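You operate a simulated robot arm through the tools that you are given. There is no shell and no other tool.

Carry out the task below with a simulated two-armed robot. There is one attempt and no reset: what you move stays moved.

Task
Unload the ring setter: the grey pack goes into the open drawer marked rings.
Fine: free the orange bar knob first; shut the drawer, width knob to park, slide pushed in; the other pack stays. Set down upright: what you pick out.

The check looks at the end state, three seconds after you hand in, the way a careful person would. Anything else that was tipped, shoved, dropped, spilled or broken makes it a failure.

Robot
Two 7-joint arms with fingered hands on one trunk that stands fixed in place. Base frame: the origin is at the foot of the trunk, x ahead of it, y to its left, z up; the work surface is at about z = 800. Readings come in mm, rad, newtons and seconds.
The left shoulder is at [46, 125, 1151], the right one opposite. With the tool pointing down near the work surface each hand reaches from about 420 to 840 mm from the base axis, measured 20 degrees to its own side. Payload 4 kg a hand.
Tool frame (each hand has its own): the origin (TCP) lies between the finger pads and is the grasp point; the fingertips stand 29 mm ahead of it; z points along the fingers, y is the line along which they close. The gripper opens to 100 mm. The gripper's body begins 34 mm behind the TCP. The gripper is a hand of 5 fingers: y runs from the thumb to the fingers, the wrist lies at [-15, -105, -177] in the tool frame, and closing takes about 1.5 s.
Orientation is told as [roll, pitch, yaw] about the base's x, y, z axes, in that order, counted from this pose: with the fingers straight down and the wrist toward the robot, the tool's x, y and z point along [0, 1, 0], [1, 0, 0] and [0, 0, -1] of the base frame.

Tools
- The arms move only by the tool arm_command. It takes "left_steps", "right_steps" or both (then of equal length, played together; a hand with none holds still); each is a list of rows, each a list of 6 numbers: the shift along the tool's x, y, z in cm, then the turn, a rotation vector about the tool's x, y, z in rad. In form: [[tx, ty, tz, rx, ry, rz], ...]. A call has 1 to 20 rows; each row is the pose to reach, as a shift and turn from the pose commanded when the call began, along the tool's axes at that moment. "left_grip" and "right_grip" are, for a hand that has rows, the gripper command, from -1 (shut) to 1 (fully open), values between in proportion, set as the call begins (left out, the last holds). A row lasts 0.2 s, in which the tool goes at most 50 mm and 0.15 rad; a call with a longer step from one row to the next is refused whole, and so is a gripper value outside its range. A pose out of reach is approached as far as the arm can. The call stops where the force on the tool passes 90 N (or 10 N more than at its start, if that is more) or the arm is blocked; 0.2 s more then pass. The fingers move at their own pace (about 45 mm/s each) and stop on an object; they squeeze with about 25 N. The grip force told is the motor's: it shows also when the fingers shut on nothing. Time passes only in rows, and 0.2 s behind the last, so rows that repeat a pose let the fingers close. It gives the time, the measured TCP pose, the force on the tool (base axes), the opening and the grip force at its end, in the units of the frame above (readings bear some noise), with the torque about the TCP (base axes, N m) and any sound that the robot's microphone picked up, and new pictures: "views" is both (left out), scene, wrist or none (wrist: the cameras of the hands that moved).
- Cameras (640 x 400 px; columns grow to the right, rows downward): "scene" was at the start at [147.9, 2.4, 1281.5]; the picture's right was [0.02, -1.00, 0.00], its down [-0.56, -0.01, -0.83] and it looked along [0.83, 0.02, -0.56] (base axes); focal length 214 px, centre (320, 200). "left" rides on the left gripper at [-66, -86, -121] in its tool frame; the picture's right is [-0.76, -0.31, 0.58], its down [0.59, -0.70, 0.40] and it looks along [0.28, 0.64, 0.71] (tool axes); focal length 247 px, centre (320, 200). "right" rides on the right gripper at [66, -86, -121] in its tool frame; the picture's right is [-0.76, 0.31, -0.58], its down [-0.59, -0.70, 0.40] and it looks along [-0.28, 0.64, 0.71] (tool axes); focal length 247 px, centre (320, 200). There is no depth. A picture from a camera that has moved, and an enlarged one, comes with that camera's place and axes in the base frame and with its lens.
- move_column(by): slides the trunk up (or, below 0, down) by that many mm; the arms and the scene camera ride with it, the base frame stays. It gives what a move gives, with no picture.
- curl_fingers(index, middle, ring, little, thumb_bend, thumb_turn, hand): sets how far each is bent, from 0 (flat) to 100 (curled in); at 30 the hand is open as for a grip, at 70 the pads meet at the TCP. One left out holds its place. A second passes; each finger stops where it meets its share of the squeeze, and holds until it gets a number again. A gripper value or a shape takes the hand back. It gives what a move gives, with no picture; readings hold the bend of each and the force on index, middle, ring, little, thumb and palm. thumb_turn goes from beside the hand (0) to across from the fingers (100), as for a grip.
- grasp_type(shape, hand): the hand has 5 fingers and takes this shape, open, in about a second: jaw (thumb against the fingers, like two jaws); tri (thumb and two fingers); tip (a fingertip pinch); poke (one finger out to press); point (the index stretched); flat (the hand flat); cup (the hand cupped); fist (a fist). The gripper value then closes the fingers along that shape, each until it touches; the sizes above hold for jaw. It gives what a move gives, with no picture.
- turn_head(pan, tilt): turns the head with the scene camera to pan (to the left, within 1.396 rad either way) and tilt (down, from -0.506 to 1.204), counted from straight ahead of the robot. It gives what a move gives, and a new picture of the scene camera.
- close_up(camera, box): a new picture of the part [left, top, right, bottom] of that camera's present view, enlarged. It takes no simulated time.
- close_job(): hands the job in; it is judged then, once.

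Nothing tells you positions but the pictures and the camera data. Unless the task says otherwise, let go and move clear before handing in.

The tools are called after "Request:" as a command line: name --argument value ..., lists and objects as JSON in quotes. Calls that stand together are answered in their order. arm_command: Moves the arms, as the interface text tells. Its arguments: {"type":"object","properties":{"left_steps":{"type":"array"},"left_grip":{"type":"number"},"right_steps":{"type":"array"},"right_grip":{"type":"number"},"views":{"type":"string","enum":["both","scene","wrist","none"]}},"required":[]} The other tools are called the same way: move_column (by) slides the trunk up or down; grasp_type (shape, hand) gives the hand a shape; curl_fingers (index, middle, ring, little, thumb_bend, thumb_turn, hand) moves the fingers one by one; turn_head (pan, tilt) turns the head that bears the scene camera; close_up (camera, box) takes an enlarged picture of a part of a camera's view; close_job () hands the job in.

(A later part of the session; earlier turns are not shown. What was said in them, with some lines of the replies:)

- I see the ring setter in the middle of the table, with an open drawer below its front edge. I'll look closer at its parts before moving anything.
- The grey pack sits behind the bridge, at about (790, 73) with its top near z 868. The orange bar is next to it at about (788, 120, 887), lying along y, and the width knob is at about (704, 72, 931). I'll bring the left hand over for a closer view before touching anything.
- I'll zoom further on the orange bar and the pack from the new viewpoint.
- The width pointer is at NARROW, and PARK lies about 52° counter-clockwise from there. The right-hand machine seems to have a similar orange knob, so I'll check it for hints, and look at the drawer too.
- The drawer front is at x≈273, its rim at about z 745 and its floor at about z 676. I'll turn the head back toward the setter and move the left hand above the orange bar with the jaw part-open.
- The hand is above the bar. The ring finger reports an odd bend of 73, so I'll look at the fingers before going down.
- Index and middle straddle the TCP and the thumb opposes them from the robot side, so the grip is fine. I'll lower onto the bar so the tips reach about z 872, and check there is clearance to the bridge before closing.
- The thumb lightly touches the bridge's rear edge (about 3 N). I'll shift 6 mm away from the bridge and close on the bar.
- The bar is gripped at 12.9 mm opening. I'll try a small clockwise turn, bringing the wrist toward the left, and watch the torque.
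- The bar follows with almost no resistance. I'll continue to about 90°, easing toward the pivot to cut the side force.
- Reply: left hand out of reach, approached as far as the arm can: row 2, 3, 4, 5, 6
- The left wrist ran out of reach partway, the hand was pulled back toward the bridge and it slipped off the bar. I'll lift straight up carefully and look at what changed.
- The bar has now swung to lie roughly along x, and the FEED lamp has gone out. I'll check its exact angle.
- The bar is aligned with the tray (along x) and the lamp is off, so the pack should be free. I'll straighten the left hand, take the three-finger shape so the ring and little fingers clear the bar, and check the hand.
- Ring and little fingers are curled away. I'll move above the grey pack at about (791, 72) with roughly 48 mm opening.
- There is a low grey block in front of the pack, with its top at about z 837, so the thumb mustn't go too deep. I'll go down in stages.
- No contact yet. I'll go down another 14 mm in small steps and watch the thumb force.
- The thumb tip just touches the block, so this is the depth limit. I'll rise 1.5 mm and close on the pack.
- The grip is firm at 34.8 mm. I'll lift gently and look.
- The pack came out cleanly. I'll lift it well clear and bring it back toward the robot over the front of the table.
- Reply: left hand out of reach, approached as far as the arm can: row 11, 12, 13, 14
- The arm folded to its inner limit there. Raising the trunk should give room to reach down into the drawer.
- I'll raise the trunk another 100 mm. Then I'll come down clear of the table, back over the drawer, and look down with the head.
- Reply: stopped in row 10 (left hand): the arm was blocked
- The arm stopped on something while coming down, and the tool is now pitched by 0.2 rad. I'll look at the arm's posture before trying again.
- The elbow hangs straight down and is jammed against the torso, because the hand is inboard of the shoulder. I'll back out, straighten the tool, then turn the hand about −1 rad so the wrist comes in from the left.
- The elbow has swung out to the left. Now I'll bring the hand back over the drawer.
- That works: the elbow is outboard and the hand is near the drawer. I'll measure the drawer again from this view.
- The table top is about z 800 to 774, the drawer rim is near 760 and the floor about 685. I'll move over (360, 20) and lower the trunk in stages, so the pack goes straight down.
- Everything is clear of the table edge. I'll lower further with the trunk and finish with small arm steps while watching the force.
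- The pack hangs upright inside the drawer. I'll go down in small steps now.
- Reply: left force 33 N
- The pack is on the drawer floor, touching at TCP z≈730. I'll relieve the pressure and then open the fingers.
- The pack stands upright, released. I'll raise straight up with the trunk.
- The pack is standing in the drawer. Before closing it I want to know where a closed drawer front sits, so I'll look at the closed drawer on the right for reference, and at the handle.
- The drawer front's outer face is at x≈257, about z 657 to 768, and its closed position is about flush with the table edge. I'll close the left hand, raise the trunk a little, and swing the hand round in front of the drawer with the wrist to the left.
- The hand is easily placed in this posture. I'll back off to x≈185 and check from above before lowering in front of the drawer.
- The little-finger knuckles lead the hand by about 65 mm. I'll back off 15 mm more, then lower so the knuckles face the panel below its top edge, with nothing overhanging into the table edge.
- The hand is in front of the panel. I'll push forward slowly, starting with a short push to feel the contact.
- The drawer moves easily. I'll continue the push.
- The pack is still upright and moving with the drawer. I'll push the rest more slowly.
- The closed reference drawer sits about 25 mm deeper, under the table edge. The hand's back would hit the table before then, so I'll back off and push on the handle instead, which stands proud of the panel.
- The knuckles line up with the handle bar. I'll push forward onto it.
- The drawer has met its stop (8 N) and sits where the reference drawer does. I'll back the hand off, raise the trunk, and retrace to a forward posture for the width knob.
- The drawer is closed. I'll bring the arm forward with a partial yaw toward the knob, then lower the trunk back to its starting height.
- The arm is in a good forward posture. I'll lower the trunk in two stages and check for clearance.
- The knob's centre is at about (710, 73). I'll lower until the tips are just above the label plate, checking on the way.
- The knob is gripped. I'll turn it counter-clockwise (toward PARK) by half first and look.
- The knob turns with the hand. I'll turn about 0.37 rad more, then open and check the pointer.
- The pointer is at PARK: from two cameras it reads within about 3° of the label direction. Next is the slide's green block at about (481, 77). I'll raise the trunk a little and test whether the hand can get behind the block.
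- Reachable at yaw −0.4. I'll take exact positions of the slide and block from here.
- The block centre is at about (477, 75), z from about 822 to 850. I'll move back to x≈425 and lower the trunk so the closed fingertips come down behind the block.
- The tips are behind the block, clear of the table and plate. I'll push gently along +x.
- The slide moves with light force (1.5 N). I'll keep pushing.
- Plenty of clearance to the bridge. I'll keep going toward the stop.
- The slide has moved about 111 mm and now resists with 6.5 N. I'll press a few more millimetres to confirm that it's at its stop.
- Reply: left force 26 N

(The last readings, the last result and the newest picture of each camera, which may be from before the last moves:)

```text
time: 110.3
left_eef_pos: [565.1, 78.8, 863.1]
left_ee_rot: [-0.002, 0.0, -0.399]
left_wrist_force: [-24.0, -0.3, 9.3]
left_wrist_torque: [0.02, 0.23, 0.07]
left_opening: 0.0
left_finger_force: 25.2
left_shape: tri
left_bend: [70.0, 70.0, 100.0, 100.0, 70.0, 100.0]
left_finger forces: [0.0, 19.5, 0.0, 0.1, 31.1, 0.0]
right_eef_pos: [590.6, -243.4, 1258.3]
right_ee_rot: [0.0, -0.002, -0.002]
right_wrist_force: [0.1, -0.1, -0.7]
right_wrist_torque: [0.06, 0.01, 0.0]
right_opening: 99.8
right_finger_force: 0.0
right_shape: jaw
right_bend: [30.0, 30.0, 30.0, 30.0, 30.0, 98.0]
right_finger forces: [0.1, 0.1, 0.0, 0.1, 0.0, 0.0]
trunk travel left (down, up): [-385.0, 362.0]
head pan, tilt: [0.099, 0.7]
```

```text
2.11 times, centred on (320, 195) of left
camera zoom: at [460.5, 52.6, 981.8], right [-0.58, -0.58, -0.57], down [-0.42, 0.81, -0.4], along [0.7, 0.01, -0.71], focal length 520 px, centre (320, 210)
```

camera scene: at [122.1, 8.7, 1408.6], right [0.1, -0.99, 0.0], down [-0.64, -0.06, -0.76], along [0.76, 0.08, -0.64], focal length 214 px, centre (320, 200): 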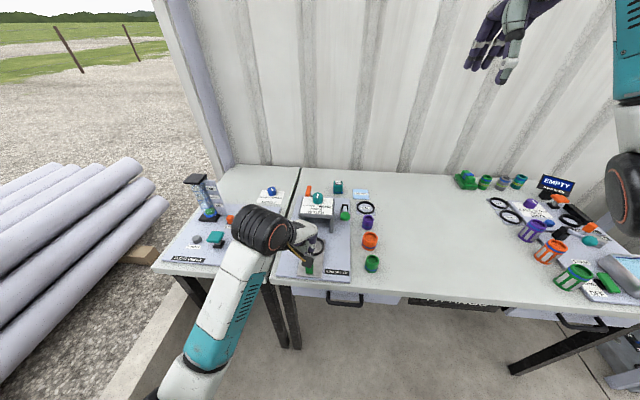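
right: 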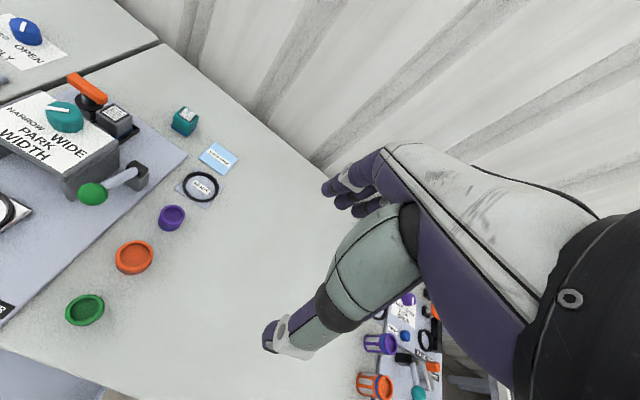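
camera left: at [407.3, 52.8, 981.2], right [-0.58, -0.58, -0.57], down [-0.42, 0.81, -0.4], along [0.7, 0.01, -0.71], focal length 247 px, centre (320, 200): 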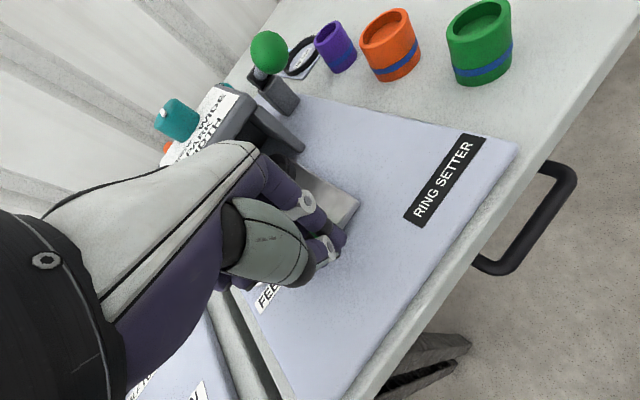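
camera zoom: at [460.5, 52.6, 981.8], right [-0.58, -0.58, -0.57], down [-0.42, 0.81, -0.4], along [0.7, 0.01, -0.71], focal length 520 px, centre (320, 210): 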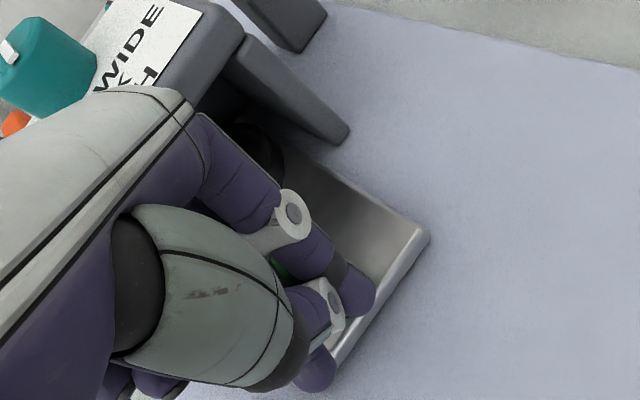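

The slide is at its stop: force rose to 24 N with no more movement, and the ring is centred under the bridge. I'll back off and rise clear.

Request:
arm_command --left_steps '[[-0.2, -0.5, 0, 0, 0, 0], [-0.5, -1.2, 0, 0, 0, 0], [-1.0, -2.4, 0, 0, 0, 0], [-1.5, -3.6, -0.5, 0, 0, 0], [-1.8, -4.4, -1.5, 0, 0, 0], [-1.8, -4.4, -4, 0, 0, 0], [-1.8, -4.4, -7, 0, 0, 0], [-1.8, -4.4, -7, 0, 0, 0]]' --views "none"

Request:
move_column --by 150

Request:
arm_command --left_steps '[[2, -1, 0, 0, 0, 0], [4, -2, 0, 0, 0, 0], [6, -2, 0, 0, 0, 0], [8, -2, 0, 0, 0, 0], [10, -2, 0, 0, 0, 0], [12, -2, 0, 0, 0, 0], [14, -2, 0, 0, 0, 0]]'

Request:
close_up --camera "scene" --box '[260, 170, 400, 270]'

Request:
close_up --camera "right" --box '[0, 80, 240, 330]'

```text
time: 112.2
left_eef_pos: [517.5, 80.5, 930.5]
left_ee_rot: [-0.005, -0.001, -0.397]
left_wrist_force: [0.4, 1.3, -0.3]
left_wrist_torque: [0.01, 0.01, 0.02]
left_opening: 0.0
left_finger_force: 24.7
left_shape: tri
left_bend: [70.0, 70.0, 100.0, 100.0, 70.0, 100.0]
left_finger forces: [0.1, 0.1, 0.0, 0.0, 0.0, 0.0]
right_eef_pos: [593.9, -241.0, 1256.7]
right_ee_rot: [0.001, -0.001, 0.001]
right_wrist_force: [-0.7, 1.3, 0.7]
right_wrist_torque: [0.03, -0.01, -0.02]
right_opening: 99.5
right_finger_force: 0.1
right_shape: jaw
right_bend: [30.0, 30.0, 30.0, 30.0, 30.0, 98.0]
right_finger forces: [0.0, 0.0, 0.0, 0.1, 0.0, 0.0]
trunk travel left (down, up): [-385.0, 362.0]
head pan, tilt: [0.099, 0.7]
```

```text
time: 113.9
left_eef_pos: [519.5, 79.9, 1080.8]
left_ee_rot: [-0.003, 0.001, -0.397]
left_wrist_force: [0.7, -0.1, -0.3]
left_wrist_torque: [0.04, 0.03, 0.02]
left_opening: 0.2
left_finger_force: 25.0
left_shape: tri
left_bend: [70.0, 70.0, 100.0, 100.0, 70.0, 100.0]
left_finger forces: [0.1, 0.0, 0.0, 0.1, 0.0, 0.0]
right_eef_pos: [594.7, -241.9, 1406.1]
right_ee_rot: [0.0, 0.003, 0.001]
right_wrist_force: [0.2, -0.5, 0.2]
right_wrist_torque: [0.0, 0.01, 0.0]
right_opening: 99.8
right_finger_force: 0.0
right_shape: jaw
right_bend: [30.0, 30.0, 30.0, 30.0, 30.0, 98.0]
right_finger forces: [0.0, 0.0, 0.1, 0.0, 0.0, 0.1]
trunk travel left (down, up): [-535.0, 212.0]
head pan, tilt: [0.099, 0.7]
```

```text
time: 115.5
left_eef_pos: [555.0, 217.9, 1079.6]
left_ee_rot: [-0.005, 0.002, -0.4]
left_wrist_force: [-0.1, -0.2, 0.1]
left_wrist_torque: [0.0, -0.02, 0.02]
left_opening: 0.2
left_finger_force: 25.2
left_shape: tri
left_bend: [70.0, 70.0, 100.0, 100.0, 70.0, 100.0]
left_finger forces: [0.1, 0.0, 0.0, 0.0, 0.1, 0.0]
right_eef_pos: [593.9, -242.1, 1405.6]
right_ee_rot: [0.0, 0.0, 0.0]
right_wrist_force: [0.2, 0.5, -0.7]
right_wrist_torque: [-0.02, 0.0, -0.02]
right_opening: 99.8
right_finger_force: 0.1
right_shape: jaw
right_bend: [30.0, 30.0, 30.0, 30.0, 30.0, 98.0]
right_finger forces: [0.0, 0.0, 0.0, 0.0, 0.0, 0.1]
trunk travel left (down, up): [-535.0, 212.0]
head pan, tilt: [0.099, 0.7]
camera scene: at [117.6, 9.4, 1459.0], right [0.1, -0.99, 0.0], down [-0.64, -0.06, -0.76], along [0.76, 0.08, -0.64], focal length 214 px, centre (320, 200)
camera left: at [451.6, 191.0, 1199.9], right [-0.58, -0.58, -0.57], down [-0.42, 0.81, -0.4], along [0.7, 0.01, -0.71], focal length 247 px, centre (320, 200)
```

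scene: 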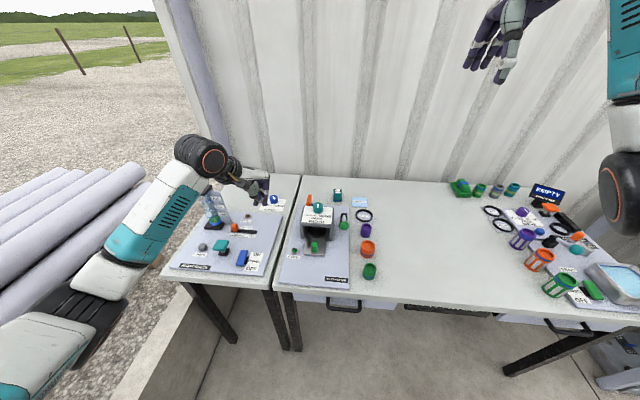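
left: 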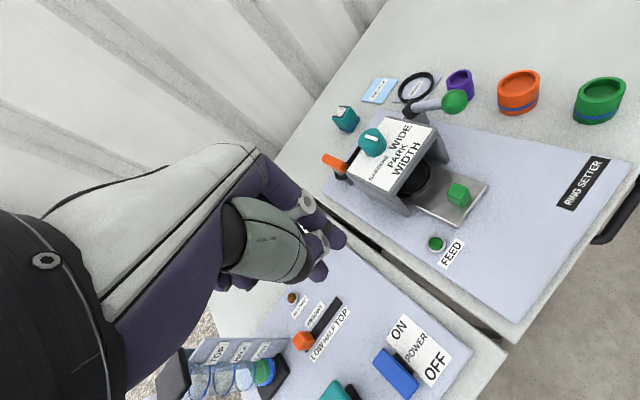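

```text
4.00 times, centred on (330, 220) of scene
camera zoom: at [117.6, 9.4, 1459.0], right [0.1, -0.99, 0.0], down [-0.64, -0.06, -0.76], along [0.76, 0.08, -0.64], focal length 858 px, centre (280, 120)
```

zoom: 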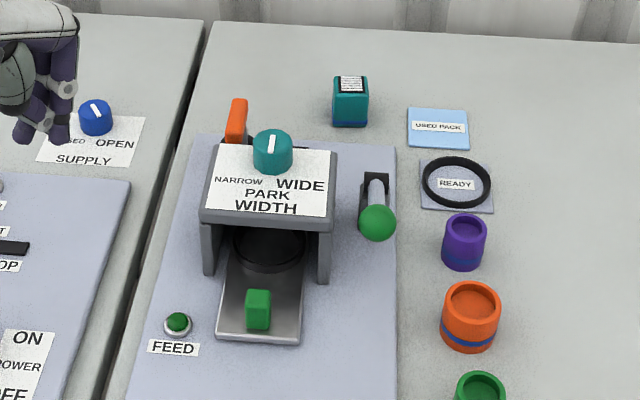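

```text
1.60 times, centred on (120, 205) of right
camera zoom: at [508.0, -176.4, 1527.1], right [0.31, -0.76, 0.58], down [-0.7, -0.59, -0.4], along [0.64, -0.28, -0.71], focal length 395 px, centre (640, 192)
```

zoom: 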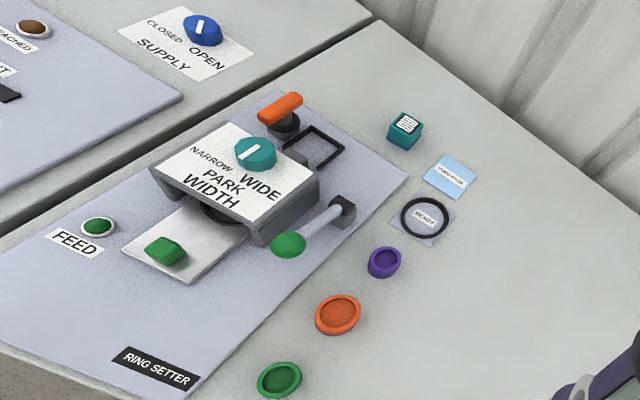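

The setter looks right: bar freed, pointer at PARK, slide in, teal pack untouched. One last check of the drawer front against the other closed drawer.

Request:
turn_head --pan -0.15 --tilt 1.0

Request:
close_up --camera "scene" --box '[240, 130, 540, 320]'

Request:
close_up --camera "scene" --box '[230, 100, 350, 180]'

```text
time: 116.3
left_eef_pos: [554.8, 216.9, 1081.1]
left_ee_rot: [-0.003, 0.0, -0.399]
left_wrist_force: [-0.4, 0.4, 0.2]
left_wrist_torque: [-0.01, 0.03, 0.0]
left_opening: 0.2
left_finger_force: 25.1
left_shape: tri
left_bend: [70.0, 70.0, 100.0, 100.0, 70.0, 100.0]
left_finger forces: [0.0, 0.1, 0.0, 0.0, 0.0, 0.0]
right_eef_pos: [593.4, -242.0, 1406.6]
right_ee_rot: [-0.001, -0.001, 0.001]
right_wrist_force: [-0.7, 0.0, -0.4]
right_wrist_torque: [0.03, 0.02, -0.04]
right_opening: 100.0
right_finger_force: 0.1
right_shape: jaw
right_bend: [30.0, 30.0, 30.0, 30.0, 30.0, 98.0]
right_finger forces: [0.0, 0.0, 0.0, 0.0, 0.1, 0.0]
trunk travel left (down, up): [-535.0, 212.0]
head pan, tilt: [-0.15, 1.0]
camera scene: at [101.9, -9.7, 1435.7], right [-0.15, -0.99, 0.0], down [-0.83, 0.12, -0.54], along [0.53, -0.08, -0.84], focal length 214 px, centre (320, 200)
```

scene: 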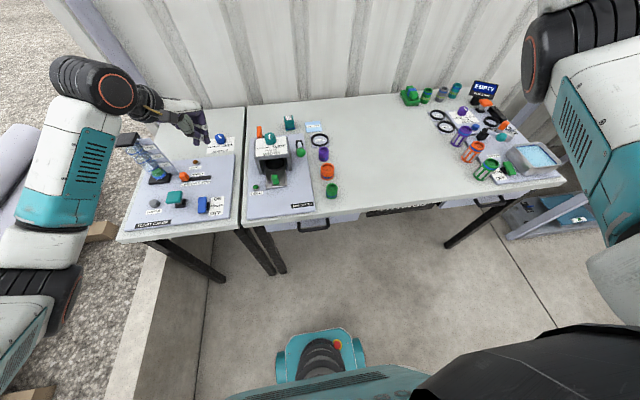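

```text
2.11 times, centred on (390, 225) of scene
camera zoom: at [101.9, -9.7, 1435.7], right [-0.15, -0.99, 0.0], down [-0.83, 0.12, -0.54], along [0.53, -0.08, -0.84], focal length 452 px, centre (173, 147)
```

zoom: 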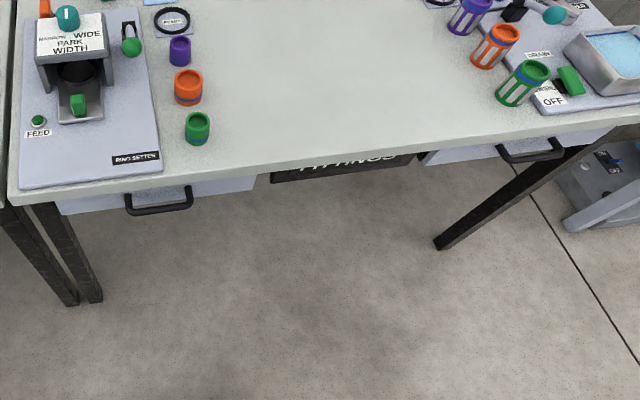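

```text
5.00 times, centred on (290, 140) of scene
camera zoom: at [101.9, -9.7, 1435.7], right [-0.15, -0.99, 0.0], down [-0.83, 0.12, -0.54], along [0.53, -0.08, -0.84], focal length 1072 px, centre (470, 500)
```

zoom: 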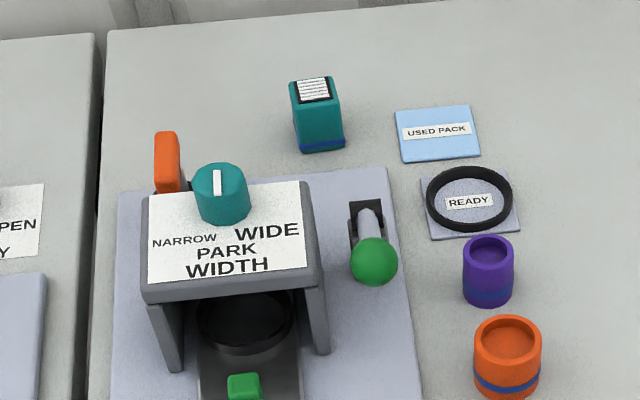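

The drawer sits flush like its neighbour, the pointer reads PARK, the slide is in, the bar is free, and nothing else has been moved. Both hands are clear, so I'm handing in.

Request:
close_job

```text
The job is handed in.
```

I unloaded the ring setter and handed the job in. The grey pack is in the rings drawer, and the drawer is shut.

- **Orange bar knob:** it came free before I took the pack out. The hand slipped off it partway through the turn, but the bar ended up along the tray and the FEED lamp went out.
- **Grey pack:** it was standing upright in the drawer when I let go. It was still upright when I last saw it, as the drawer was most of the way shut; I can't see it now.
- **Drawer:** pushed in until it stopped. The front lines up with the closed drawer on the right.
- **Width knob:** the pointer is on PARK, within about 3 degrees.
- **Slide:** pushed in about 111 mm until it would go no further, with the ring under the bridge.
- **Other pack:** the teal pack is where it was, and nothing else looked moved or tipped in the last pictures.

Both hands are clear of the table.
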